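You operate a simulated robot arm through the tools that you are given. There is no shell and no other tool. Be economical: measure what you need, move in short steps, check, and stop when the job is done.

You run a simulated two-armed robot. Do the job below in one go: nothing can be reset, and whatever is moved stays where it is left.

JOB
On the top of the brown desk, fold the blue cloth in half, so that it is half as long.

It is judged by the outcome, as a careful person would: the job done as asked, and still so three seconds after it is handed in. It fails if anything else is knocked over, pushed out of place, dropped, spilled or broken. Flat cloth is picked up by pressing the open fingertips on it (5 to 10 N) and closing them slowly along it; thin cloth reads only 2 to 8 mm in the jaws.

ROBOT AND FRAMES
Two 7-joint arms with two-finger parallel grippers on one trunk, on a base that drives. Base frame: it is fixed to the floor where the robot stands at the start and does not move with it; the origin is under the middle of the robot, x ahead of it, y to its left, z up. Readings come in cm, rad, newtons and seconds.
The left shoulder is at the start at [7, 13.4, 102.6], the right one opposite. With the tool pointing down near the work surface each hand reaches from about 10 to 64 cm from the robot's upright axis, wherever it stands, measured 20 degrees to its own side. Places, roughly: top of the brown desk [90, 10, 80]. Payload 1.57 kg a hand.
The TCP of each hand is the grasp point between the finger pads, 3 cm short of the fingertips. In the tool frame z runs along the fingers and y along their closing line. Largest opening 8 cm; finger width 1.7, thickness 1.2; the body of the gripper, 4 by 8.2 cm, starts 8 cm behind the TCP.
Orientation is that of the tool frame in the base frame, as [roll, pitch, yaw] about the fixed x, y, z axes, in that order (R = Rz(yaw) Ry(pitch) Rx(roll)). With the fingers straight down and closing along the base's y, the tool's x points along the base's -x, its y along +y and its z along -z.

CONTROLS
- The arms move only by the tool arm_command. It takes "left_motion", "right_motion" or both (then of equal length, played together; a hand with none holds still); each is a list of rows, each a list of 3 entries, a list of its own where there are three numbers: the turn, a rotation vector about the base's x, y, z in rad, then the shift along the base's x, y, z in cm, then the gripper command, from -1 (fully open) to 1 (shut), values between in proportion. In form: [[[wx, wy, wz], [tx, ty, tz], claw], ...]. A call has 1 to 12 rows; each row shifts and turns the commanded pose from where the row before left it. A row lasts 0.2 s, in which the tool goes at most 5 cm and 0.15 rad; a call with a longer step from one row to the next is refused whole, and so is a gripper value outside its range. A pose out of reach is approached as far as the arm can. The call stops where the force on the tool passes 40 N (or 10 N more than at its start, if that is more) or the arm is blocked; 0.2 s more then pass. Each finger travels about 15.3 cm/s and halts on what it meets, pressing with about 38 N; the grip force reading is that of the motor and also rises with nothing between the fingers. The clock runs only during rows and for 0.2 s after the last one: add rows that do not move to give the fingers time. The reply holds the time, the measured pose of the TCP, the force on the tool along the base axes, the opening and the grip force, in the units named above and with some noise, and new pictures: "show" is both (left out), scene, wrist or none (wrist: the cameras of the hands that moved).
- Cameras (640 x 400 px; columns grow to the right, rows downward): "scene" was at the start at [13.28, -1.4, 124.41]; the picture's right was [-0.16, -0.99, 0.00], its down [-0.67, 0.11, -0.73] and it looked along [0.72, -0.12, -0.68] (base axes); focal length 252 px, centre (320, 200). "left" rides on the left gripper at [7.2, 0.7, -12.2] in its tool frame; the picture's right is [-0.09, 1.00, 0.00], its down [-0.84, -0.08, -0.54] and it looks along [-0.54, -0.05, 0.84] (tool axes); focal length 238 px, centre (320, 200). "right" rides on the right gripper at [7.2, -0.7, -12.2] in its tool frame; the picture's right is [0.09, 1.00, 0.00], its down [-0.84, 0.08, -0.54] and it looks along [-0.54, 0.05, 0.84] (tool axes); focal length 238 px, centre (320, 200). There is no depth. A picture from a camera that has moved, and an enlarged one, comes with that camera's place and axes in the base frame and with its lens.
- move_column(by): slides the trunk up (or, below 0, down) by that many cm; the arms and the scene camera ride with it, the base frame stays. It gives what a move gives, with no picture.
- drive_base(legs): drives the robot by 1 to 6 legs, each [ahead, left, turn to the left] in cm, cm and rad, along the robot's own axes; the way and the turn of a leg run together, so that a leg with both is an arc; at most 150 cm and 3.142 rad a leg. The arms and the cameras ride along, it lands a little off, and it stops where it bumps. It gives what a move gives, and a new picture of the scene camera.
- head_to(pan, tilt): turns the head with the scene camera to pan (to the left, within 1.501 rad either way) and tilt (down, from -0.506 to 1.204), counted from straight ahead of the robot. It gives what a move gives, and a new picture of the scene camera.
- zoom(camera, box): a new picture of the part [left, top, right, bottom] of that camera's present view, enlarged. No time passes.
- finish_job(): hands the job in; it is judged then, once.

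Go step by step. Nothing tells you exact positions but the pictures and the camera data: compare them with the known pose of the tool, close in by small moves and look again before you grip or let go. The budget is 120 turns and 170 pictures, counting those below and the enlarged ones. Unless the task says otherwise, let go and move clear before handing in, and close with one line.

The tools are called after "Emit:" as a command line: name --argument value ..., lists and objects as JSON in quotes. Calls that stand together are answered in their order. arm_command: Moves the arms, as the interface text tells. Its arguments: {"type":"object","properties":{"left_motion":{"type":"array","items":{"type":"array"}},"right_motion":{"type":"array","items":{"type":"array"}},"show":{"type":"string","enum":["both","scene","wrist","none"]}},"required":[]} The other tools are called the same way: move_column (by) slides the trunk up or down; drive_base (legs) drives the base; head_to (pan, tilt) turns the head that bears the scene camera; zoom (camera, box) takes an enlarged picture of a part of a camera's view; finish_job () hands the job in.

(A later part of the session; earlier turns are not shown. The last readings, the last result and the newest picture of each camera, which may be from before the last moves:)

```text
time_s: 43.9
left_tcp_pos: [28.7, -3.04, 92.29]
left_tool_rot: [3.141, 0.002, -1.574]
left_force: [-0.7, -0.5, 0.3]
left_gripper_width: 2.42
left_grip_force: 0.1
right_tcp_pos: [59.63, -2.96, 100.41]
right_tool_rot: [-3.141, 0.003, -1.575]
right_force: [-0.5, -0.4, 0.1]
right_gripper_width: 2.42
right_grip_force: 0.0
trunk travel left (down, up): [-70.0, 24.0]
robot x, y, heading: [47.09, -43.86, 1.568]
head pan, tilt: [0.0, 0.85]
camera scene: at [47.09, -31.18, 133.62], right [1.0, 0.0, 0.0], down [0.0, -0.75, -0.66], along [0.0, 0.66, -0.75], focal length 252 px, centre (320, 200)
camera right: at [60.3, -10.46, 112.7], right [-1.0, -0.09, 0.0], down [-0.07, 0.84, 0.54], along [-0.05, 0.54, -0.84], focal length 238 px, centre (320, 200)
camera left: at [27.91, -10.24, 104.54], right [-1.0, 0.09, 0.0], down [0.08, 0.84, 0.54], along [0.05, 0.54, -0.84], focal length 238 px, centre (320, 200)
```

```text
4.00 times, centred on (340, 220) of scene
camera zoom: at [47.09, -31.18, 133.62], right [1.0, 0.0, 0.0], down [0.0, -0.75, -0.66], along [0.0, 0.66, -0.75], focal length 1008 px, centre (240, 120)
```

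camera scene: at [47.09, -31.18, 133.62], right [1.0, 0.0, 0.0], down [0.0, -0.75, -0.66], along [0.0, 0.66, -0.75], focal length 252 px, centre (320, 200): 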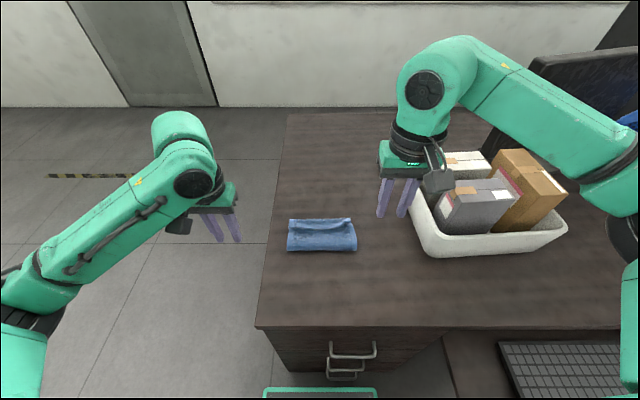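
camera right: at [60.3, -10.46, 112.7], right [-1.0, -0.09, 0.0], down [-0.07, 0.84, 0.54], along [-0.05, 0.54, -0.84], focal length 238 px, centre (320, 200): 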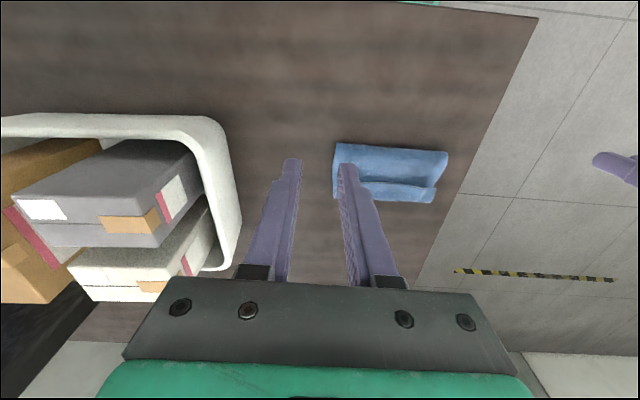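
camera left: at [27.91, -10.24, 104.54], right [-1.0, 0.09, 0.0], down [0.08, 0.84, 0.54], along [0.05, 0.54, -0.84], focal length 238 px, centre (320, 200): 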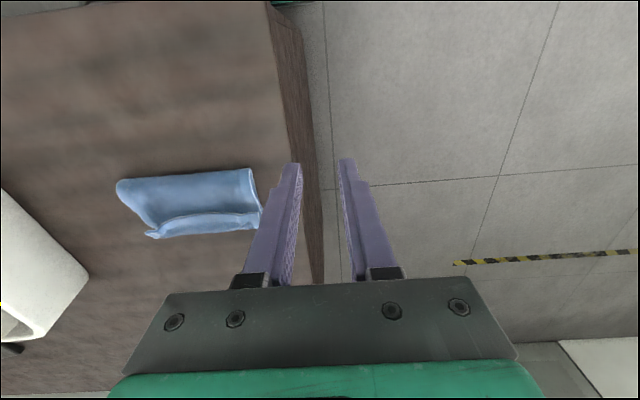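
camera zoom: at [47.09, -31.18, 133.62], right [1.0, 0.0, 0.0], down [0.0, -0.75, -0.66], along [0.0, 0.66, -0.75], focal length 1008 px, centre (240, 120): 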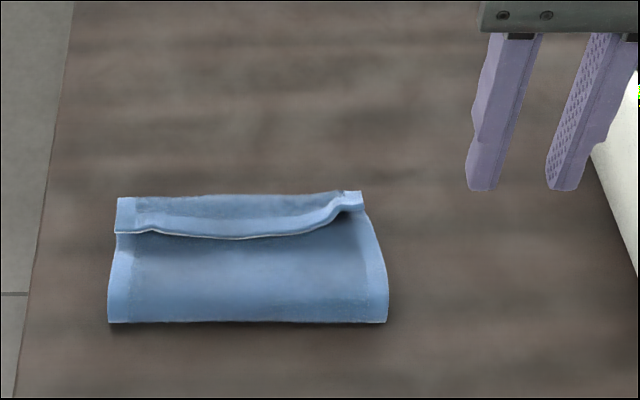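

The fold is made, but the far hem seems to be curled over. I'll look closer before correcting it.

Emit:
zoom --camera "left" --box '[100, 150, 276, 260]'

Emit:
zoom --camera "right" --box '[320, 130, 464, 220]'

```text
3.64 times, centred on (188, 205) of left
camera zoom: at [27.91, -10.24, 104.54], right [-1.0, 0.09, 0.0], down [0.08, 0.84, 0.54], along [0.05, 0.54, -0.84], focal length 867 px, centre (800, 182)
```

zoom: 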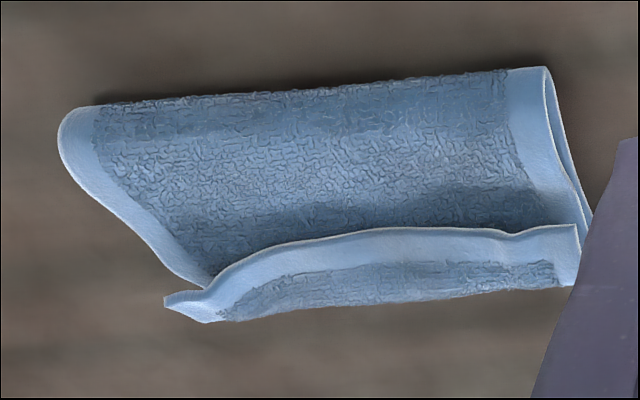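

```text
4.44 times, centred on (392, 175) of right
camera zoom: at [60.3, -10.46, 112.7], right [-1.0, -0.09, 0.0], down [-0.07, 0.84, 0.54], along [-0.05, 0.54, -0.84], focal length 1059 px, centre (0, 311)
```

zoom: 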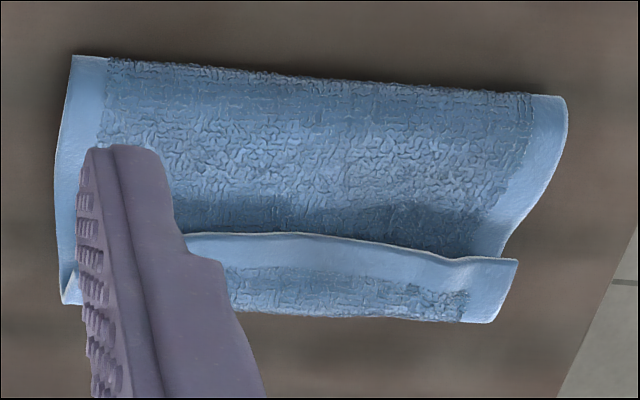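

The free hem of the top layer is curled up and back towards me, about 3 cm deep. I'll put open fingers in front of the curl and sweep it over towards +y.

Emit:
arm_command --left_motion '[[[0, 0, 0], [3.3, 1.9, -1.8], -0.5], [[0, 0, 0], [3.3, 1.9, -1.8], -0.5], [[0, 0, 0], [3.3, 1.9, -1.8], -0.5], [[0, 0, 0], [3.3, 1.8, -1.8], -0.5], [[0, 0, 0], [0, 0, -1.5], -0.5], [[0, 0, 0], [0, 0, -1.5], -0.5], [[0, 0, 0], [0, 0, -1.0], -0.5]]' --right_motion '[[[0, 0, 0], [-1.5, 1.9, -3.85], -0.5], [[0, 0, 0], [-1.5, 1.9, -3.85], -0.5], [[0, 0, 0], [-1.5, 1.9, -3.85], -0.5], [[0, 0, 0], [-1.5, 1.8, -3.85], -0.5], [[0, 0, 0], [0, 0, -1.5], -0.5], [[0, 0, 0], [0, 0, -1.5], -0.5], [[0, 0, 0], [0, 0, -1.0], -0.5]]' --show "wrist"

```text
time_s: 45.5
left_tcp_pos: [41.85, 4.62, 80.89]
left_tool_rot: [3.141, 0.0, -1.572]
left_force: [-0.1, 0.0, -0.5]
left_gripper_width: 5.97
left_grip_force: 0.0
right_tcp_pos: [53.51, 4.67, 80.79]
right_tool_rot: [3.141, -0.001, -1.575]
right_force: [-0.2, 0.4, 0.3]
right_gripper_width: 5.99
right_grip_force: 0.1
trunk travel left (down, up): [-70.0, 24.0]
robot x, y, heading: [46.69, -43.55, 1.571]
head pan, tilt: [0.0, 0.85]
camera right: at [54.13, -2.66, 93.02], right [-1.0, -0.09, 0.0], down [-0.07, 0.84, 0.54], along [-0.05, 0.54, -0.84], focal length 238 px, centre (320, 200)
camera left: at [40.99, -2.47, 93.16], right [-1.0, 0.09, 0.0], down [0.08, 0.84, 0.54], along [0.05, 0.54, -0.84], focal length 238 px, centre (320, 200)
```

right: 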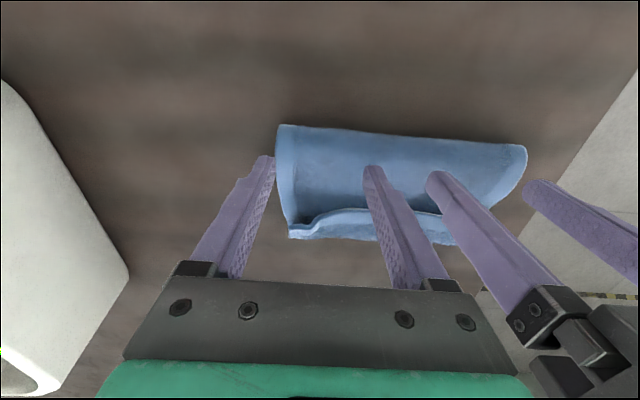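
left: 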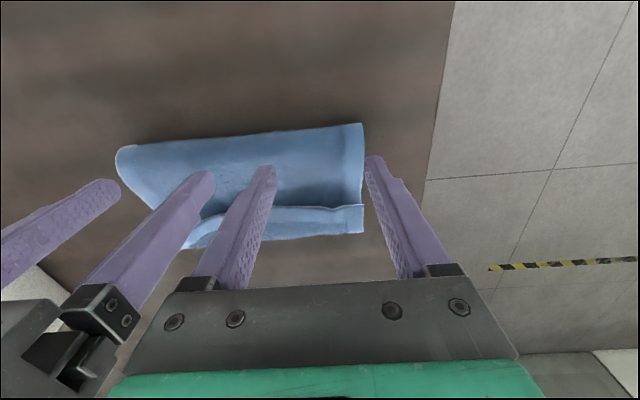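

The outer fingers are off the cloth, so I narrow to 4 cm, go down just above the top layer and sweep forward.

Emit:
arm_command --left_motion '[[[0, 0, 0], [0, 0, -0.4], 0], [[0, 0, 0], [0, 0, -0.6], 0], [[0, 0, 0], [0, 1, 0], 0], [[0, 0, 0], [0, 1, 0], 0], [[0, 0, 0], [0, 1, 0], 0], [[0, 0, 0], [0, 1, 0], 0], [[0, 0, 0], [0, 1, 0], 0]]' --right_motion '[[[0, 0, 0], [0, 0, -0.4], 0], [[0, 0, 0], [0, 0, -0.6], 0], [[0, 0, 0], [0, 1, 0], 0], [[0, 0, 0], [0, 1, 0], 0], [[0, 0, 0], [0, 1, 0], 0], [[0, 0, 0], [0, 1, 0], 0], [[0, 0, 0], [0, 1, 0], 0]]' --show "wrist"

```text
time_s: 47.1
left_tcp_pos: [41.63, 9.86, 79.8]
left_tool_rot: [3.141, -0.001, -1.573]
left_force: [0.2, 0.0, -0.1]
left_gripper_width: 4.0
left_grip_force: 0.1
right_tcp_pos: [53.53, 9.66, 79.77]
right_tool_rot: [3.141, -0.002, -1.573]
right_force: [0.0, -1.1, -1.1]
right_gripper_width: 4.0
right_grip_force: 0.0
trunk travel left (down, up): [-70.0, 24.0]
robot x, y, heading: [46.78, -43.68, 1.568]
head pan, tilt: [0.0, 0.85]
camera right: at [54.15, 2.3, 91.98], right [-1.0, -0.09, 0.0], down [-0.07, 0.84, 0.54], along [-0.05, 0.54, -0.84], focal length 238 px, centre (320, 200)
camera left: at [41.0, 2.69, 92.12], right [-1.0, 0.09, 0.0], down [0.08, 0.84, 0.54], along [0.05, 0.54, -0.84], focal length 238 px, centre (320, 200)
```

right: 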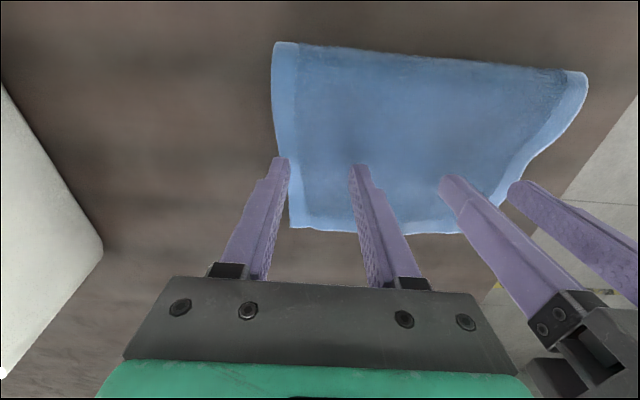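
left: 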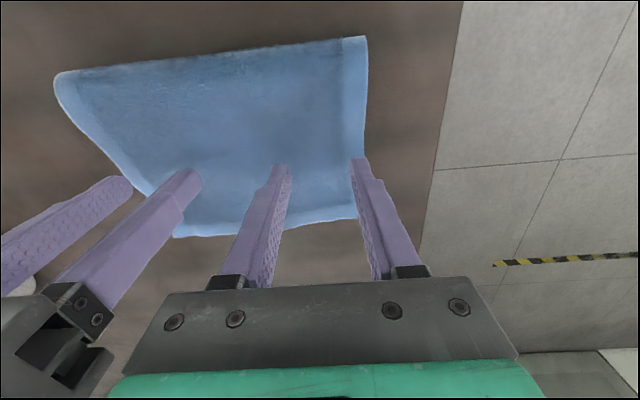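

The curl flipped out cleanly. The top layer now seems to reach y≈15 while the lower edge should be near 11, so I back off to measure.

Emit:
arm_command --left_motion '[[[0, 0, 0], [0, 0, 2], 0], [[0, 0, 0], [-1, -1, 3], 0], [[0, 0, 0], [-3, -2, 2], 0], [[0, 0, 0], [-3, -2, 2], 0], [[0, 0, 0], [-3, -2, 2], 0], [[0, 0, 0], [-2, -2, 1], 0]]' --right_motion '[[[0, 0, 0], [0, 0, 2], 0], [[0, 0, 0], [0, -1, 4], 0], [[0, 0, 0], [0, -2, 4], 0], [[0, 0, 0], [1, -2, 4], 0], [[0, 0, 0], [3, -2, 3], 0], [[0, 0, 0], [3, -2, 3], 0]]' --show "wrist"

Emit:
zoom --camera "scene" --box '[260, 170, 420, 270]'

Emit:
zoom --camera "left" --box '[100, 130, 276, 240]'

```text
time_s: 48.5
left_tcp_pos: [29.67, 0.69, 91.89]
left_tool_rot: [-3.14, 0.0, -1.572]
left_force: [0.7, -0.6, 0.4]
left_gripper_width: 3.99
left_grip_force: 0.1
right_tcp_pos: [60.55, 0.74, 100.02]
right_tool_rot: [-3.14, 0.003, -1.573]
right_force: [-0.3, -0.9, -0.3]
right_gripper_width: 4.0
right_grip_force: 0.2
trunk travel left (down, up): [-70.0, 24.0]
robot x, y, heading: [46.9, -43.79, 1.567]
head pan, tilt: [0.0, 0.85]
camera right: at [61.14, -6.69, 112.23], right [-1.0, -0.09, 0.0], down [-0.08, 0.84, 0.54], along [-0.05, 0.54, -0.84], focal length 238 px, centre (320, 200)
camera left: at [28.94, -6.59, 104.21], right [-1.0, 0.09, 0.0], down [0.08, 0.84, 0.54], along [0.05, 0.54, -0.84], focal length 238 px, centre (320, 200)
```

right: 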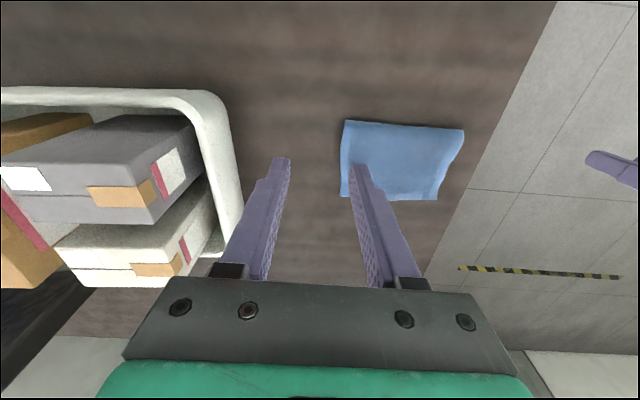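
left: 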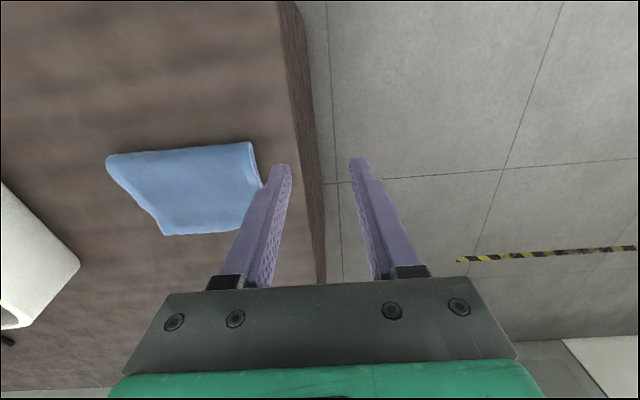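

```text
4.00 times, centred on (340, 220) of scene
camera zoom: at [47.07, -31.09, 133.6], right [1.0, 0.0, 0.0], down [0.0, -0.75, -0.66], along [0.0, 0.66, -0.75], focal length 1008 px, centre (240, 120)
```

zoom: 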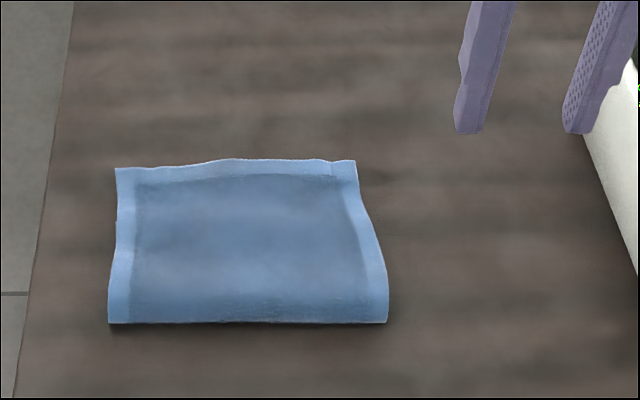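

```text
3.64 times, centred on (188, 185) of left
camera zoom: at [28.94, -6.59, 104.21], right [-1.0, 0.09, 0.0], down [0.08, 0.84, 0.54], along [0.05, 0.54, -0.84], focal length 867 px, centre (800, 254)
```

zoom: 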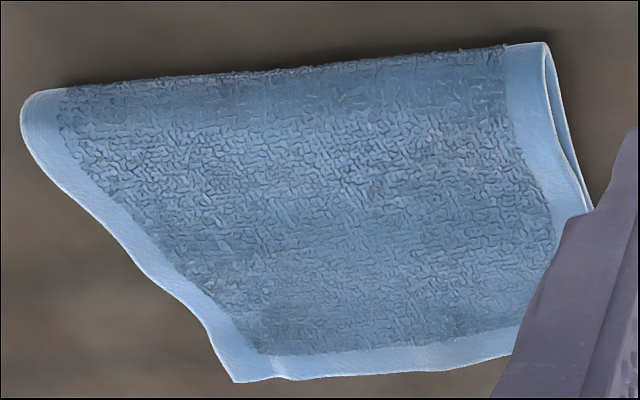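

The folded cloth runs from y≈2 to 15.3: the top half is about 13 cm and the lower about 9, so the crease is about 2 cm off. I'll regrip the top edge where it overhangs (single layer, y≈13.6), open the fold back and re-lay it.

Emit:
arm_command --left_motion '[[[0, 0, 0], [1.8, 2.15, 0], 0.35], [[0, 0, 0], [1.8, 2.15, 0], 0.35], [[0, 0, 0], [1.8, 2.15, 0], 0.35], [[0, 0, 0], [1.8, 2.15, 0], 0.35], [[0, 0, 0], [1.8, 2.15, 0], 0.35], [[0, 0, 0], [1.8, 2.15, 0], 0.35], [[0, 0, 0], [0, 0, -2], 0.35], [[0, 0, 0], [0, 0, -2], 0.35], [[0, 0, 0], [0, 0, -2], 0.35], [[0, 0, 0], [0, 0, -2], 0.35], [[0, 0, 0], [0, 0, -1], 0.35], [[0, 0, 0], [0, 0, -1], 0.35]]' --right_motion '[[[0, 0, 0], [-1.24, 2.14, -1.3], 0.35], [[0, 0, 0], [-1.24, 2.14, -1.3], 0.35], [[0, 0, 0], [-1.24, 2.14, -1.3], 0.35], [[0, 0, 0], [-1.24, 2.14, -1.3], 0.35], [[0, 0, 0], [-1.24, 2.14, -1.3], 0.35], [[0, 0, 0], [-1.24, 2.14, -1.3], 0.35], [[0, 0, 0], [0, 0, -2.05], 0.35], [[0, 0, 0], [0, 0, -2.05], 0.35], [[0, 0, 0], [0, 0, -2.05], 0.35], [[0, 0, 0], [0, 0, -2.05], 0.35], [[0, 0, 0], [0, 0, -1], 0.35], [[0, 0, 0], [0, 0, -1], 0.35]]' --show "wrist"

```text
time_s: 51.1
left_tcp_pos: [40.53, 13.54, 81.92]
left_tool_rot: [3.141, -0.002, -1.572]
left_force: [0.3, 0.6, -0.4]
left_gripper_width: 2.6
left_grip_force: 0.0
right_tcp_pos: [53.11, 13.65, 81.75]
right_tool_rot: [3.142, 0.0, -1.574]
right_force: [0.3, 1.4, -0.2]
right_gripper_width: 2.61
right_grip_force: 0.2
trunk travel left (down, up): [-70.0, 24.0]
robot x, y, heading: [46.9, -43.76, 1.569]
head pan, tilt: [0.0, 0.85]
camera right: at [53.7, 6.22, 94.02], right [-1.0, -0.09, 0.0], down [-0.08, 0.84, 0.54], along [-0.05, 0.54, -0.84], focal length 238 px, centre (320, 200)
camera left: at [39.83, 6.41, 94.18], right [-1.0, 0.09, 0.0], down [0.08, 0.84, 0.54], along [0.05, 0.54, -0.84], focal length 238 px, centre (320, 200)
```

right: 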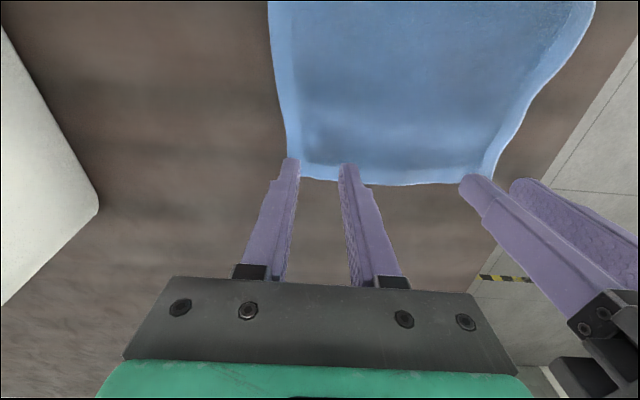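
left: 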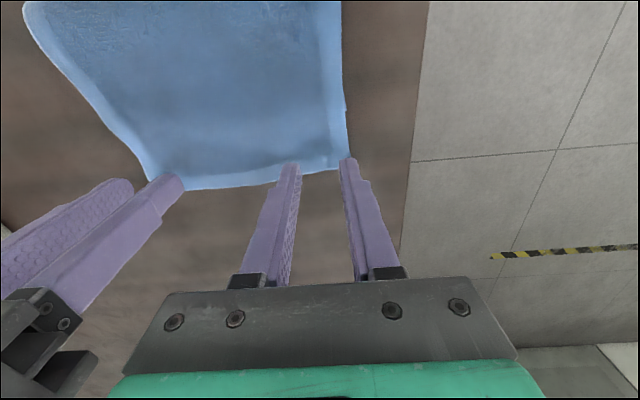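

The lower layer's edge shows as a ridge at y≈10.4; the top corners are at (38.9, 15.1) and (54.7, 16.0). Small x corrections and down to contact.

Emit:
arm_command --left_motion '[[[0, 0, 0], [0.4, 0.2, -1.2], 0.35], [[0, 0, 0], [0, 0, -1.2], 0.35], [[0, 0, 0], [0, 0, -0.6], 0.35], [[0, 0, 0], [0, 0, -0.3], 0.35], [[0, 0, 0], [0, 0, -0.2], 0.35]]' --right_motion '[[[0, 0, 0], [-0.7, 0.6, -1.2], 0.35], [[0, 0, 0], [0, 0, -1.2], 0.35], [[0, 0, 0], [0, 0, -0.6], 0.35], [[0, 0, 0], [0, 0, -0.3], 0.35], [[0, 0, 0], [0, 0, -0.1], 0.35]]' --show "wrist"

```text
time_s: 52.3
left_tcp_pos: [40.98, 13.85, 78.45]
left_tool_rot: [3.14, -0.001, -1.572]
left_force: [-0.4, 0.1, 1.3]
left_gripper_width: 2.59
left_grip_force: 0.0
right_tcp_pos: [52.27, 12.88, 78.83]
right_tool_rot: [-3.141, -0.001, -1.574]
right_force: [0.8, -1.1, 0.6]
right_gripper_width: 2.59
right_grip_force: 0.0
right hand out of reach, approached as far as the arm can: row 1, 2
trunk travel left (down, up): [-70.0, 24.0]
robot x, y, heading: [46.75, -43.74, 1.574]
head pan, tilt: [0.0, 0.85]
camera right: at [53.0, 5.49, 91.01], right [-1.0, -0.09, 0.0], down [-0.07, 0.84, 0.54], along [-0.05, 0.54, -0.84], focal length 238 px, centre (320, 200)
camera left: at [40.22, 6.67, 90.68], right [-1.0, 0.09, 0.0], down [0.08, 0.84, 0.54], along [0.05, 0.54, -0.84], focal length 238 px, centre (320, 200)
```

right: 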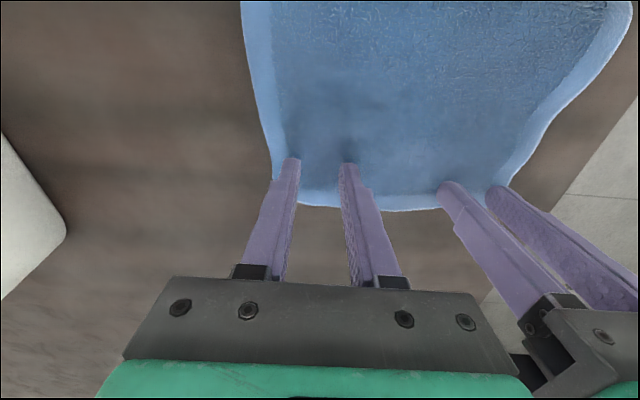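
left: 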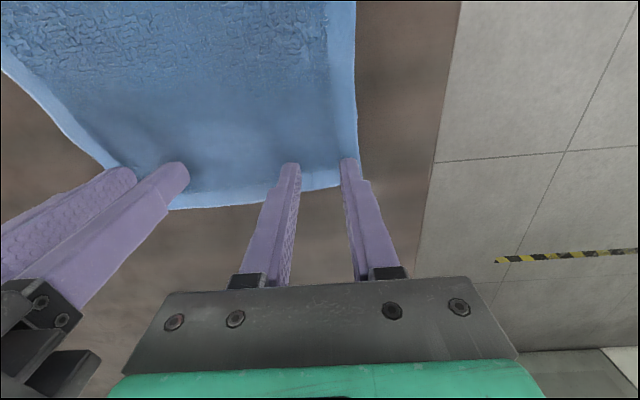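

The right hand reached its limit at y≈12.9, which is still on the single layer. I press down both hands.

Emit:
arm_command --left_motion '[[[0, 0, 0], [0, 0, -0.1], 0.35], [[0, 0, 0], [0, 0, -0.1], 0.35], [[0, 0, 0], [0, 0, 0], 0.35]]' --right_motion '[[[0, 0, 0], [0.2, -0.3, -0.2], 0.35], [[0, 0, 0], [0, 0, -0.2], 0.35], [[0, 0, 0], [0, 0, -0.2], 0.35]]' --show "none"

```text
time_s: 53.1
left_tcp_pos: [41.07, 13.72, 78.34]
left_tool_rot: [3.141, 0.0, -1.574]
left_force: [1.0, 1.3, 4.0]
left_gripper_width: 2.58
left_grip_force: 0.0
right_tcp_pos: [52.57, 12.55, 78.36]
right_tool_rot: [-3.141, 0.005, -1.572]
right_force: [1.2, 0.8, 6.9]
right_gripper_width: 2.57
right_grip_force: 0.0
trunk travel left (down, up): [-70.0, 24.0]
robot x, y, heading: [47.16, -43.65, 1.566]
head pan, tilt: [0.0, 0.85]
```

Emit:
arm_command --left_motion '[[[0, 0, 0], [0, 0, -0.13], 0.35], [[0, 0, 0], [0, 0, 0], 0.42], [[0, 0, 0], [0, 0, 0], 0.49], [[0, 0, 0], [0, 0, 0], 0.56], [[0, 0, 0], [0, 0, 0], 0.62], [[0, 0, 0], [0, 0, 0], 0.69], [[0, 0, 0], [0, 0, 0], 0.76], [[0, 0, 0], [0, 0, 0], 0.83], [[0, 0, 0], [0, 0, 0], 0.9], [[0, 0, 0], [0, 0, 0], 0.96], [[0, 0, 0], [0, 0, 0], 1], [[0, 0, 0], [0, 0, 0], 1]]' --right_motion '[[[0, 0, 0], [0, 0, -0.07], 0.35], [[0, 0, 0], [0, 0, 0], 0.42], [[0, 0, 0], [0, 0, 0], 0.49], [[0, 0, 0], [0, 0, 0], 0.56], [[0, 0, 0], [0, 0, 0], 0.62], [[0, 0, 0], [0, 0, 0], 0.69], [[0, 0, 0], [0, 0, 0], 0.76], [[0, 0, 0], [0, 0, 0], 0.83], [[0, 0, 0], [0, 0, 0], 0.9], [[0, 0, 0], [0, 0, 0], 0.96], [[0, 0, 0], [0, 0, 0], 1], [[0, 0, 0], [0, 0, 0], 1]]' --show "wrist"

```text
time_s: 55.7
left_tcp_pos: [41.03, 13.62, 78.22]
left_tool_rot: [-3.14, 0.003, -1.576]
left_force: [10.3, -1.9, 10.4]
left_gripper_width: 0.44
left_grip_force: 25.1
right_tcp_pos: [52.48, 12.27, 78.35]
right_tool_rot: [3.141, 0.004, -1.574]
right_force: [-8.8, 0.8, 12.2]
right_gripper_width: 0.38
right_grip_force: 25.0
trunk travel left (down, up): [-70.0, 24.0]
robot x, y, heading: [46.79, -43.96, 1.57]
head pan, tilt: [0.0, 0.85]
camera right: at [53.19, 4.93, 90.5], right [-1.0, -0.09, 0.0], down [-0.07, 0.84, 0.55], along [-0.05, 0.54, -0.84], focal length 238 px, centre (320, 200)
camera left: at [40.24, 6.45, 90.52], right [-1.0, 0.1, 0.0], down [0.08, 0.84, 0.54], along [0.05, 0.54, -0.84], focal length 238 px, centre (320, 200)
```

right: 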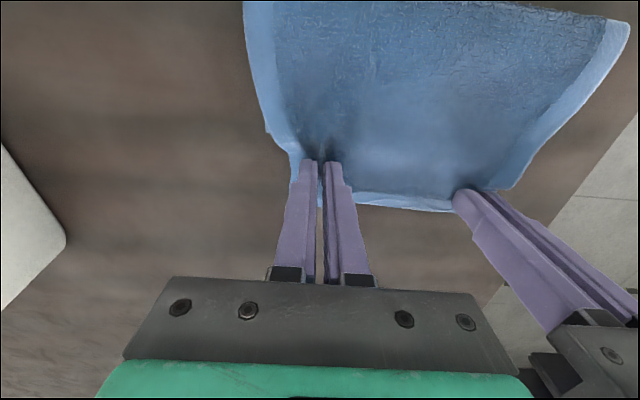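
left: 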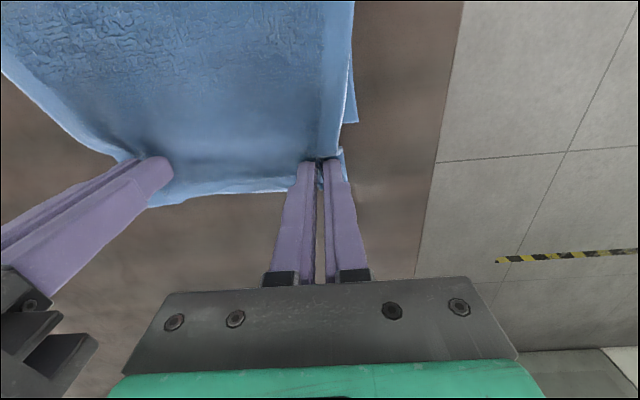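

Both sides are gripped again (about 4 mm). I'll lift and carry the edge back to y≈−2, which unrolls the crease towards the middle of the cloth.

Emit:
arm_command --left_motion '[[[0, 0, 0], [0.2, -0.5, 1.0], 1], [[0, 0, 0], [0, -1, 1.3], 1], [[0, 0, 0], [0, -1.4, 1.3], 1], [[0, 0, 0], [0, -1.7, 1.2], 1], [[0, 0, 0], [0, -1.8, 1.1], 1], [[0, 0, 0], [0, -1.8, 0.9], 1], [[0, 0, 0], [0, -1.9, 0.7], 1], [[0, 0, 0], [0, -1.9, 0.6], 1], [[0, 0, 0], [0, -1.8, 0.4], 1], [[0, 0, 0], [0, -1.8, 0.2], 1]]' --right_motion '[[[0, 0, 0], [-0.2, -0.46, 1.0], 1], [[0, 0, 0], [0, -0.92, 1.3], 1], [[0, 0, 0], [0, -1.28, 1.3], 1], [[0, 0, 0], [0, -1.56, 1.2], 1], [[0, 0, 0], [0, -1.65, 1.1], 1], [[0, 0, 0], [0, -1.65, 0.9], 1], [[0, 0, 0], [0, -1.74, 0.7], 1], [[0, 0, 0], [0, -1.74, 0.6], 1], [[0, 0, 0], [0, -1.65, 0.4], 1], [[0, 0, 0], [0, -1.65, 0.2], 1]]'

Emit:
zoom --camera "scene" --box '[260, 170, 420, 270]'

```text
time_s: 57.9
left_tcp_pos: [40.96, -1.85, 86.92]
left_tool_rot: [-3.141, 0.001, -1.574]
left_force: [3.2, 0.0, -0.2]
left_gripper_width: 0.4
left_grip_force: 24.8
right_tcp_pos: [52.34, -1.81, 86.78]
right_tool_rot: [-3.141, 0.002, -1.575]
right_force: [-4.2, 0.3, -0.2]
right_gripper_width: 0.34
right_grip_force: 24.8
trunk travel left (down, up): [-70.0, 24.0]
robot x, y, heading: [47.11, -43.61, 1.567]
head pan, tilt: [0.0, 0.85]
camera scene: at [47.06, -30.94, 133.59], right [1.0, 0.0, 0.0], down [0.0, -0.75, -0.66], along [0.0, 0.66, -0.75], focal length 252 px, centre (320, 200)
camera right: at [52.9, -9.19, 99.08], right [-1.0, -0.09, 0.0], down [-0.07, 0.84, 0.54], along [-0.05, 0.54, -0.84], focal length 238 px, centre (320, 200)
camera left: at [40.27, -9.02, 99.18], right [-1.0, 0.09, 0.0], down [0.08, 0.84, 0.54], along [0.05, 0.54, -0.84], focal length 238 px, centre (320, 200)
```

scene: 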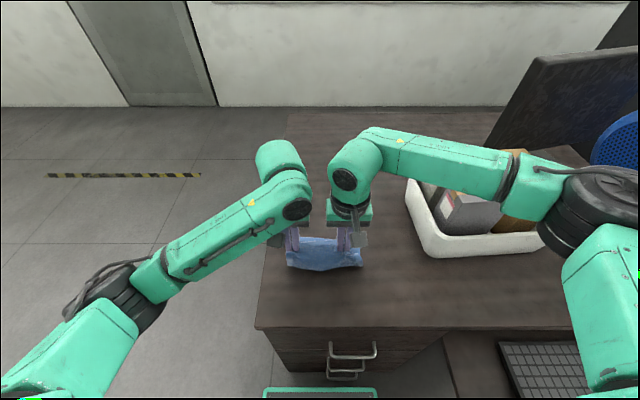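
right: 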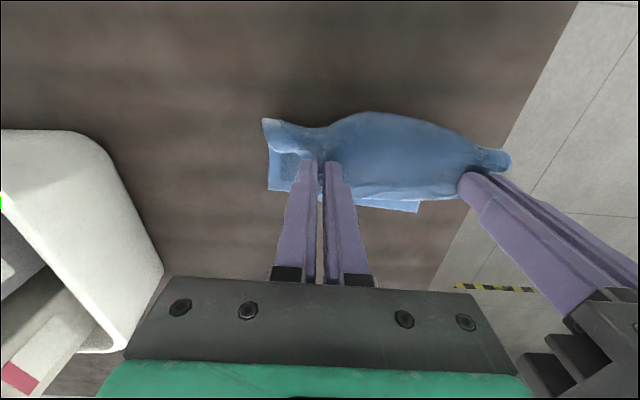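
left: 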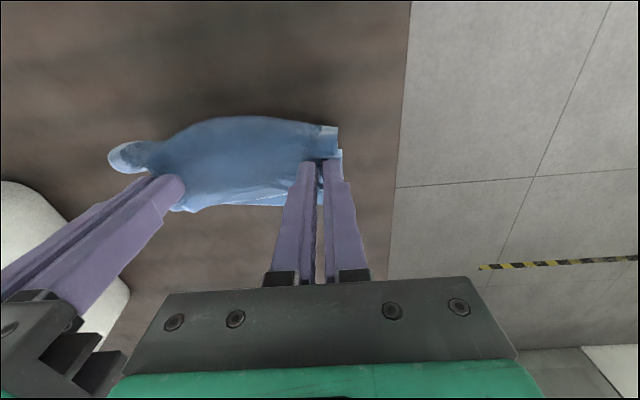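

```text
4.00 times, centred on (340, 220) of scene
camera zoom: at [47.06, -30.94, 133.59], right [1.0, 0.0, 0.0], down [0.0, -0.75, -0.66], along [0.0, 0.66, -0.75], focal length 1008 px, centre (240, 120)
```

zoom: 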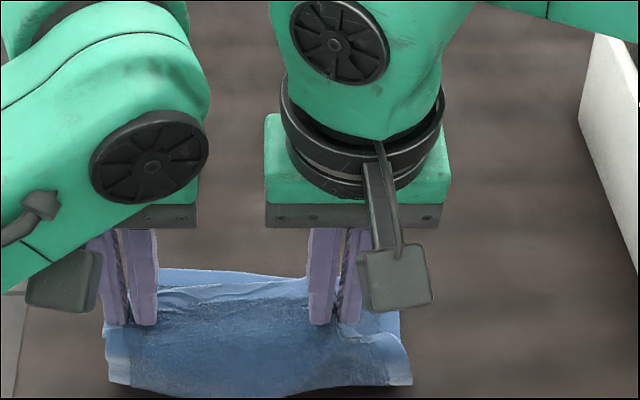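

Friction dragged the lower layer a few cm towards me as well (its far edge is now at y≈5–6.6), and the cloth is bulging. I'll carry the edge further back to open the fold and see the layout.

Emit:
arm_command --left_motion '[[[0, 0, 0], [0, -1.5, 0.4], 1], [[0, 0, 0], [0, -1.5, 0.2], 1], [[0, 0, 0], [0, -1.5, 0], 1], [[0, 0, 0], [0, -1.5, 0], 1], [[0, 0, 0], [0, -1.5, 0], 1], [[0, 0, 0], [0, -1.5, -0.3], 1], [[0, 0, 0], [0, -1.5, -0.5], 1]]' --right_motion '[[[0, 0, 0], [0, -1.5, 0.4], 1], [[0, 0, 0], [0, -1.5, 0.2], 1], [[0, 0, 0], [0, -1.5, 0], 1], [[0, 0, 0], [0, -1.5, 0], 1], [[0, 0, 0], [0, -1.5, 0], 1], [[0, 0, 0], [0, -1.5, -0.3], 1], [[0, 0, 0], [0, -1.5, -0.5], 1]]'

Emit:
zoom --camera "scene" --box '[260, 180, 420, 280]'

```text
time_s: 59.5
left_tcp_pos: [40.98, -12.16, 86.63]
left_tool_rot: [3.14, -0.002, -1.574]
left_force: [5.2, 0.7, -0.2]
left_gripper_width: 0.37
left_grip_force: 24.6
right_tcp_pos: [52.47, -12.4, 86.54]
right_tool_rot: [-3.141, 0.001, -1.574]
right_force: [-5.3, 0.2, 1.2]
right_gripper_width: 0.36
right_grip_force: 24.8
trunk travel left (down, up): [-70.0, 24.0]
robot x, y, heading: [47.29, -43.86, 1.567]
head pan, tilt: [0.0, 0.85]
camera scene: at [47.07, -30.92, 133.59], right [1.0, 0.0, 0.0], down [0.0, -0.75, -0.66], along [0.0, 0.66, -0.75], focal length 252 px, centre (320, 200)
camera right: at [53.08, -19.8, 98.73], right [-1.0, -0.09, 0.0], down [-0.07, 0.84, 0.54], along [-0.05, 0.54, -0.84], focal length 238 px, centre (320, 200)
camera left: at [40.31, -19.44, 98.83], right [-1.0, 0.09, 0.0], down [0.08, 0.84, 0.54], along [0.05, 0.54, -0.84], focal length 238 px, centre (320, 200)
```

scene: 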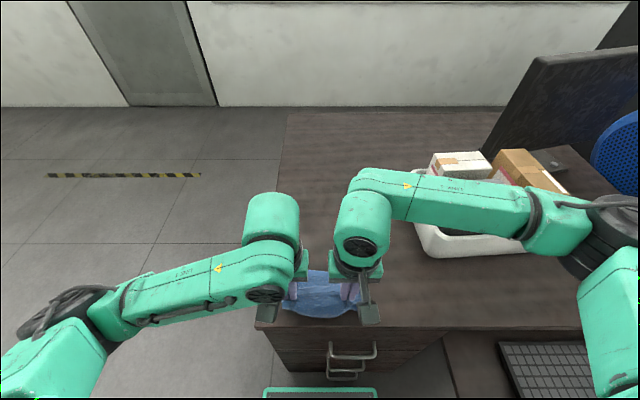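
right: 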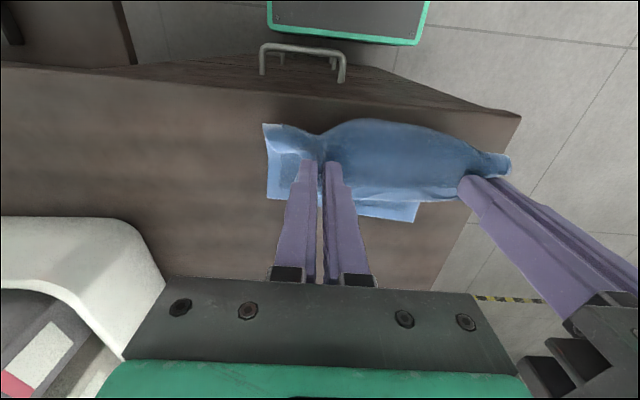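
left: 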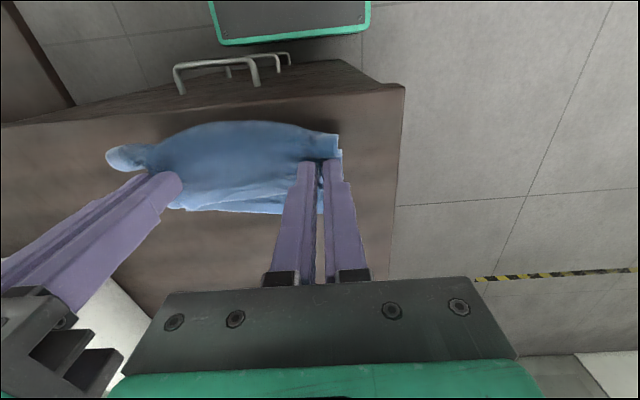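

```text
4.00 times, centred on (340, 230) of scene
camera zoom: at [47.07, -30.92, 133.59], right [1.0, 0.0, 0.0], down [0.0, -0.75, -0.66], along [0.0, 0.66, -0.75], focal length 1008 px, centre (240, 80)
```

zoom: 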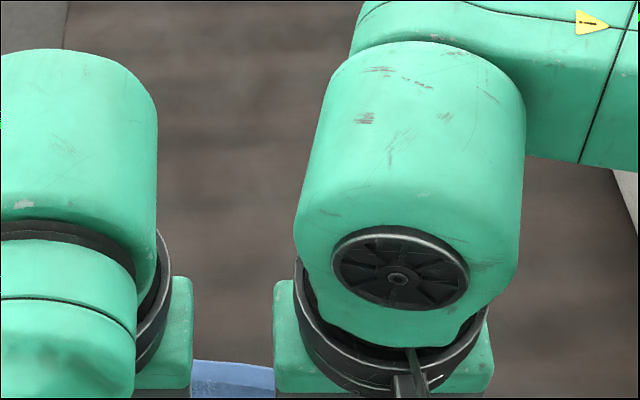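

The whole cloth is travelling with the hands, so it isn't anchored by the desk any more. I'll lift it high so it hangs freely and see how it is held.

Emit:
arm_command --left_motion '[[[0, 0, 0], [0, 1, 1.5], 1], [[0, 0, 0], [0, 1, 1.5], 1], [[0, 0, 0], [0, 1, 1.5], 1], [[0, 0, 0], [0, 1, 1.5], 1], [[0, 0, 0], [0, 1, 1.5], 1], [[0, 0, 0], [0, 1, 1.5], 1], [[0, 0, 0], [0, 1, 1.5], 1], [[0, 0, 0], [0, 1, 1.5], 1], [[0, 0, 0], [0, 1, 1.5], 1], [[0, 0, 0], [0, 1, 1.5], 1], [[0, 0, 0], [0, 0, 1.5], 1]]' --right_motion '[[[0, 0, 0], [0, 1, 1.5], 1], [[0, 0, 0], [0, 1, 1.5], 1], [[0, 0, 0], [0, 1, 1.5], 1], [[0, 0, 0], [0, 1, 1.5], 1], [[0, 0, 0], [0, 1, 1.5], 1], [[0, 0, 0], [0, 1, 1.5], 1], [[0, 0, 0], [0, 1, 1.5], 1], [[0, 0, 0], [0, 1, 1.5], 1], [[0, 0, 0], [0, 1, 1.5], 1], [[0, 0, 0], [0, 1, 1.5], 1], [[0, 0, 0], [0, 0, 1.5], 1]]'

Emit:
zoom --camera "scene" --box '[240, 140, 420, 280]'

```text
time_s: 61.9
left_tcp_pos: [41.24, -2.21, 103.04]
left_tool_rot: [-3.141, -0.001, -1.574]
left_force: [3.2, -0.1, -0.9]
left_gripper_width: 0.4
left_grip_force: 24.4
right_tcp_pos: [52.42, -2.29, 103.14]
right_tool_rot: [3.141, 0.0, -1.572]
right_force: [-3.2, -0.6, 0.5]
right_gripper_width: 0.34
right_grip_force: 24.6
trunk travel left (down, up): [-70.0, 24.0]
robot x, y, heading: [46.71, -43.87, 1.568]
head pan, tilt: [0.0, 0.85]
camera scene: at [47.05, -30.9, 133.58], right [1.0, 0.0, 0.0], down [0.0, -0.75, -0.66], along [0.0, 0.66, -0.75], focal length 252 px, centre (320, 200)
camera right: at [53.06, -9.66, 115.28], right [-1.0, -0.09, 0.0], down [-0.08, 0.84, 0.54], along [-0.05, 0.54, -0.84], focal length 238 px, centre (320, 200)
camera left: at [40.45, -9.3, 115.3], right [-1.0, 0.09, 0.0], down [0.08, 0.84, 0.54], along [0.05, 0.54, -0.84], focal length 238 px, centre (320, 200)
```

scene: 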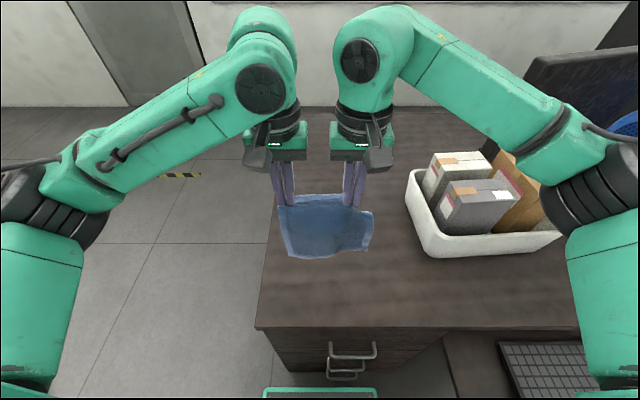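
right: 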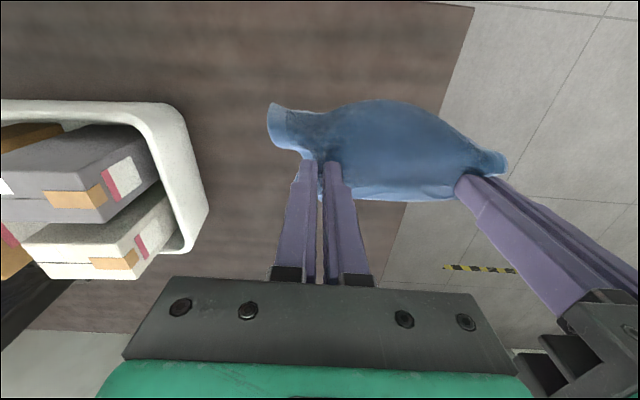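
left: 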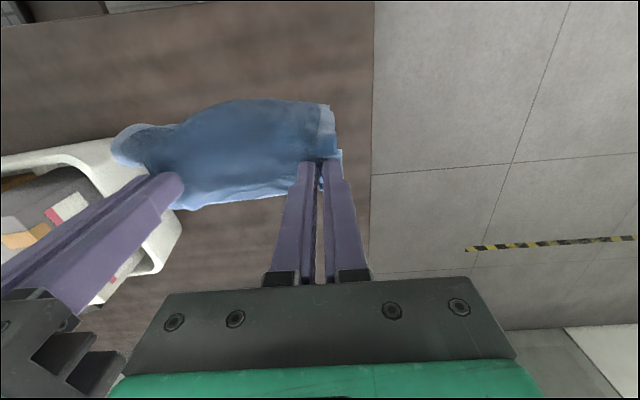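

```text
2.86 times, centred on (330, 210) of scene
camera zoom: at [47.05, -30.9, 133.58], right [1.0, 0.0, 0.0], down [0.0, -0.75, -0.66], along [0.0, 0.66, -0.75], focal length 720 px, centre (291, 171)
```

zoom: 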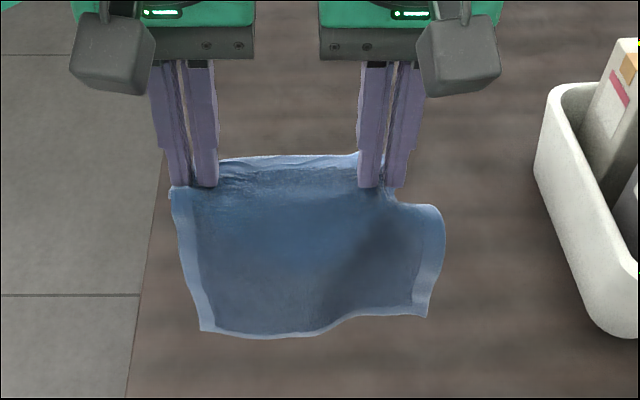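

The cloth now hangs as a single unfolded sheet from its top edge, about 20 cm long. I'll level its lower edge (the right grip is deeper in), carry it to y≈8.5 and lower it so that edge almost touches the desk.

Emit:
arm_command --left_motion '[[[0, 0, 0], [0, 1.36, 0], 1], [[0, 0, 0], [0, 1.36, 0], 1], [[0, 0, 0], [0, 1.36, 0], 1], [[0, 0, 0], [0, 1.36, 0], 1], [[0, 0, 0], [0, 1.36, 0], 1], [[0, 0, 0], [0, 1.36, 0], 1], [[0, 0, 0], [0, 1.36, 0], 1], [[0, 0, 0], [0, 1.36, 0], 1], [[0, 0, 0], [0, 0, -1.3], 1], [[0, 0, 0], [0, 0, -1.3], 1], [[0, 0, 0], [0, 0, -1.3], 1], [[0, 0, 0], [0, 0, 0], 1]]' --right_motion '[[[0, 0, 0], [0, 1.36, -0.26], 1], [[0, 0, 0], [0, 1.36, -0.26], 1], [[0, 0, 0], [0, 1.36, -0.26], 1], [[0, 0, 0], [0, 1.36, -0.26], 1], [[0, 0, 0], [0, 1.36, -0.26], 1], [[0, 0, 0], [0, 1.36, -0.26], 1], [[0, 0, 0], [0, 1.36, -0.26], 1], [[0, 0, 0], [0, 1.36, -0.26], 1], [[0, 0, 0], [0, 0, -1.3], 1], [[0, 0, 0], [0, 0, -1.3], 1], [[0, 0, 0], [0, 0, -1.3], 1], [[0, 0, 0], [0, 0, 0], 1]]' --show "none"

Emit:
zoom --camera "scene" --box '[240, 140, 420, 280]'

```text
time_s: 64.5
left_tcp_pos: [41.17, 8.67, 99.07]
left_tool_rot: [3.141, 0.001, -1.573]
left_force: [6.5, 0.1, -1.2]
left_gripper_width: 0.45
left_grip_force: 24.5
right_tcp_pos: [52.37, 8.68, 97.1]
right_tool_rot: [3.141, 0.0, -1.573]
right_force: [-7.2, 0.5, 1.8]
right_gripper_width: 0.34
right_grip_force: 24.4
trunk travel left (down, up): [-70.0, 24.0]
robot x, y, heading: [46.84, -43.65, 1.569]
head pan, tilt: [0.0, 0.85]
```

```text
2.86 times, centred on (330, 210) of scene
camera zoom: at [47.06, -30.85, 133.58], right [1.0, 0.0, 0.0], down [0.0, -0.75, -0.66], along [0.0, 0.66, -0.75], focal length 720 px, centre (291, 171)
```

zoom: 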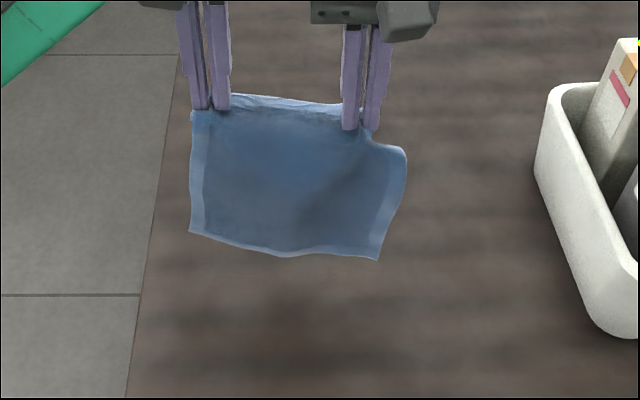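

Emit:
arm_command --left_motion '[[[0, 0, 0], [0.1, 0, 0], 1], [[0, 0, 0], [0, 0, 0], 1], [[0, 0, 0], [0, 0, 0], 1], [[0, 0, 0], [0, 0, 0], 1]]' --right_motion '[[[0, 0, 0], [-0.2, 0, 0.4], 1], [[0, 0, 0], [0, 0, 0.4], 1], [[0, 0, 0], [0, 0, 0.2], 1], [[0, 0, 0], [0, 0, 0], 1]]' --show "none"

Emit:
zoom --camera "scene" --box '[240, 140, 420, 280]'

```text
time_s: 65.5
left_tcp_pos: [41.22, 8.51, 98.99]
left_tool_rot: [-3.14, 0.0, -1.573]
left_force: [2.2, 0.9, -0.5]
left_gripper_width: 0.41
left_grip_force: 24.6
right_tcp_pos: [52.16, 8.72, 98.12]
right_tool_rot: [-3.14, 0.001, -1.574]
right_force: [-1.5, -0.7, -0.1]
right_gripper_width: 0.33
right_grip_force: 24.0
trunk travel left (down, up): [-70.0, 24.0]
robot x, y, heading: [46.69, -43.33, 1.57]
head pan, tilt: [0.0, 0.85]
```

```text
2.86 times, centred on (330, 210) of scene
camera zoom: at [47.06, -30.81, 133.58], right [1.0, 0.0, 0.0], down [0.0, -0.75, -0.66], along [0.0, 0.66, -0.75], focal length 720 px, centre (291, 171)
```

zoom: 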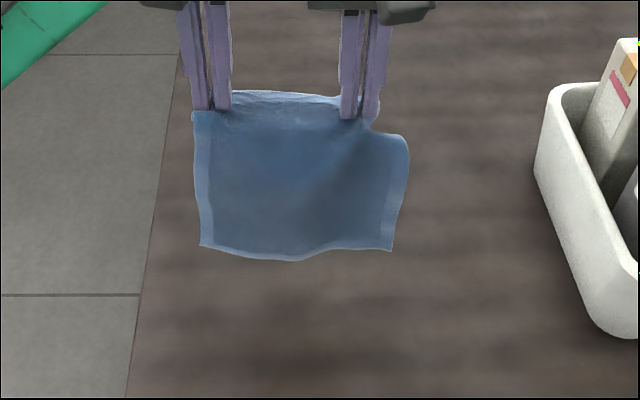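

The lower edge is level, about 2 cm above the desk. Now I lay the lower half down by moving the hands down and back towards me together.

Emit:
arm_command --left_motion '[[[0, 0, 0], [0, 0.0, -0.9], 1], [[0, 0, 0], [0, -0.1, -0.9], 1], [[0, 0, 0], [0, -1.05, -1.0], 1], [[0, 0, 0], [0, -1.05, -1.0], 1], [[0, 0, 0], [0, -1.05, -1.0], 1], [[0, 0, 0], [0, -1.05, -1.0], 1], [[0, 0, 0], [0, -1.05, -1.0], 1], [[0, 0, 0], [0, -1.05, -1.0], 1], [[0, 0, 0], [0, -1.05, -1.0], 1], [[0, 0, 0], [0, -1.05, -1.0], 1], [[0, 0, 0], [0, -1.05, -1.0], 1], [[0, 0, 0], [0, -1.05, -1.0], 1]]' --right_motion '[[[0, 0, 0], [0, 0.0, -0.9], 1], [[0, 0, 0], [0, -0.1, -0.9], 1], [[0, 0, 0], [0, -1.05, -1.0], 1], [[0, 0, 0], [0, -1.05, -1.0], 1], [[0, 0, 0], [0, -1.05, -1.0], 1], [[0, 0, 0], [0, -1.05, -1.0], 1], [[0, 0, 0], [0, -1.05, -1.0], 1], [[0, 0, 0], [0, -1.05, -1.0], 1], [[0, 0, 0], [0, -1.05, -1.0], 1], [[0, 0, 0], [0, -1.05, -1.0], 1], [[0, 0, 0], [0, -1.05, -1.0], 1], [[0, 0, 0], [0, -1.05, -1.0], 1]]'

Emit:
zoom --camera "scene" --box '[240, 160, 400, 280]'

```text
time_s: 68.1
left_tcp_pos: [41.41, -2.1, 87.18]
left_tool_rot: [3.141, 0.0, -1.571]
left_force: [1.7, 0.9, -0.6]
left_gripper_width: 0.4
left_grip_force: 24.9
right_tcp_pos: [52.4, -2.1, 86.26]
right_tool_rot: [-3.141, 0.0, -1.575]
right_force: [-1.9, 0.7, 0.2]
right_gripper_width: 0.36
right_grip_force: 24.0
trunk travel left (down, up): [-70.0, 24.0]
robot x, y, heading: [47.17, -43.75, 1.57]
head pan, tilt: [0.0, 0.85]
camera scene: at [47.07, -30.87, 133.59], right [1.0, 0.0, 0.0], down [0.0, -0.75, -0.66], along [0.0, 0.66, -0.75], focal length 252 px, centre (320, 200)
camera right: at [52.98, -9.48, 98.51], right [-1.0, -0.09, 0.0], down [-0.07, 0.84, 0.54], along [-0.05, 0.54, -0.84], focal length 238 px, centre (320, 200)
camera left: at [40.62, -9.19, 99.58], right [-1.0, 0.09, 0.0], down [0.08, 0.84, 0.54], along [0.05, 0.54, -0.84], focal length 238 px, centre (320, 200)
```

scene: 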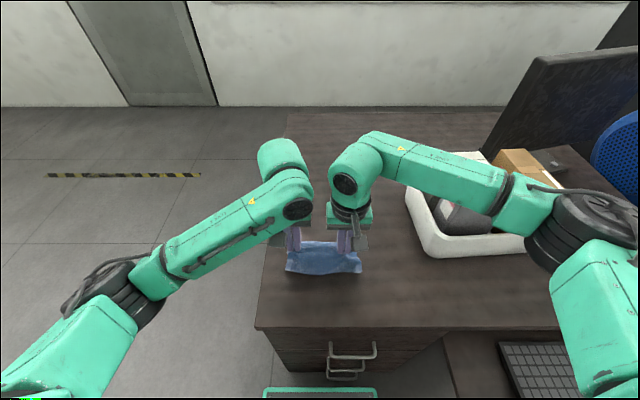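
right: 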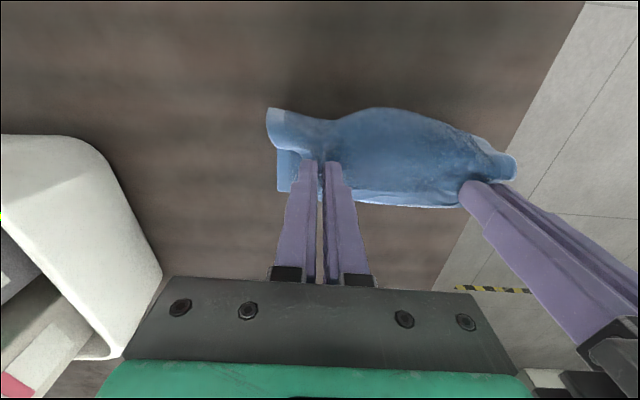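
left: 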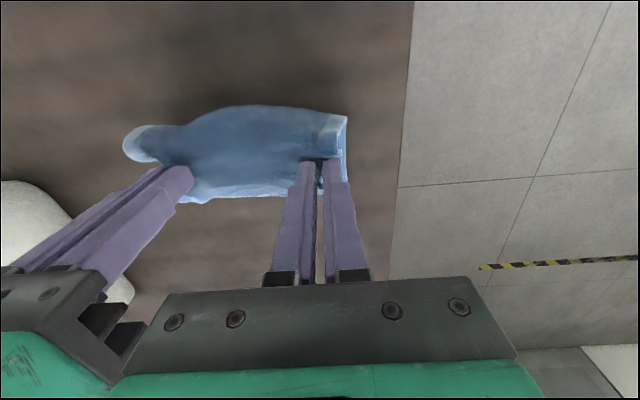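

```text
3.33 times, centred on (320, 220) of scene
camera zoom: at [47.07, -30.87, 133.59], right [1.0, 0.0, 0.0], down [0.0, -0.75, -0.66], along [0.0, 0.66, -0.75], focal length 840 px, centre (320, 133)
```

zoom: 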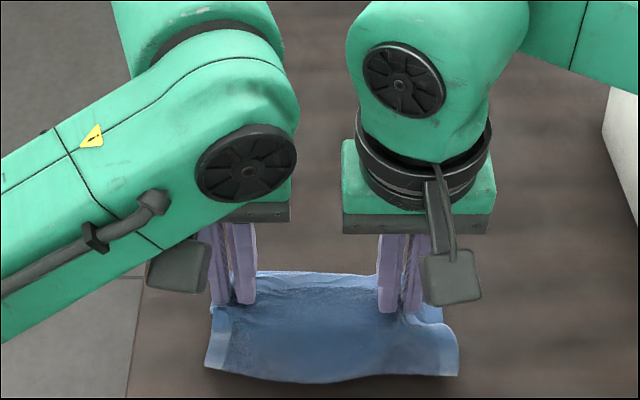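

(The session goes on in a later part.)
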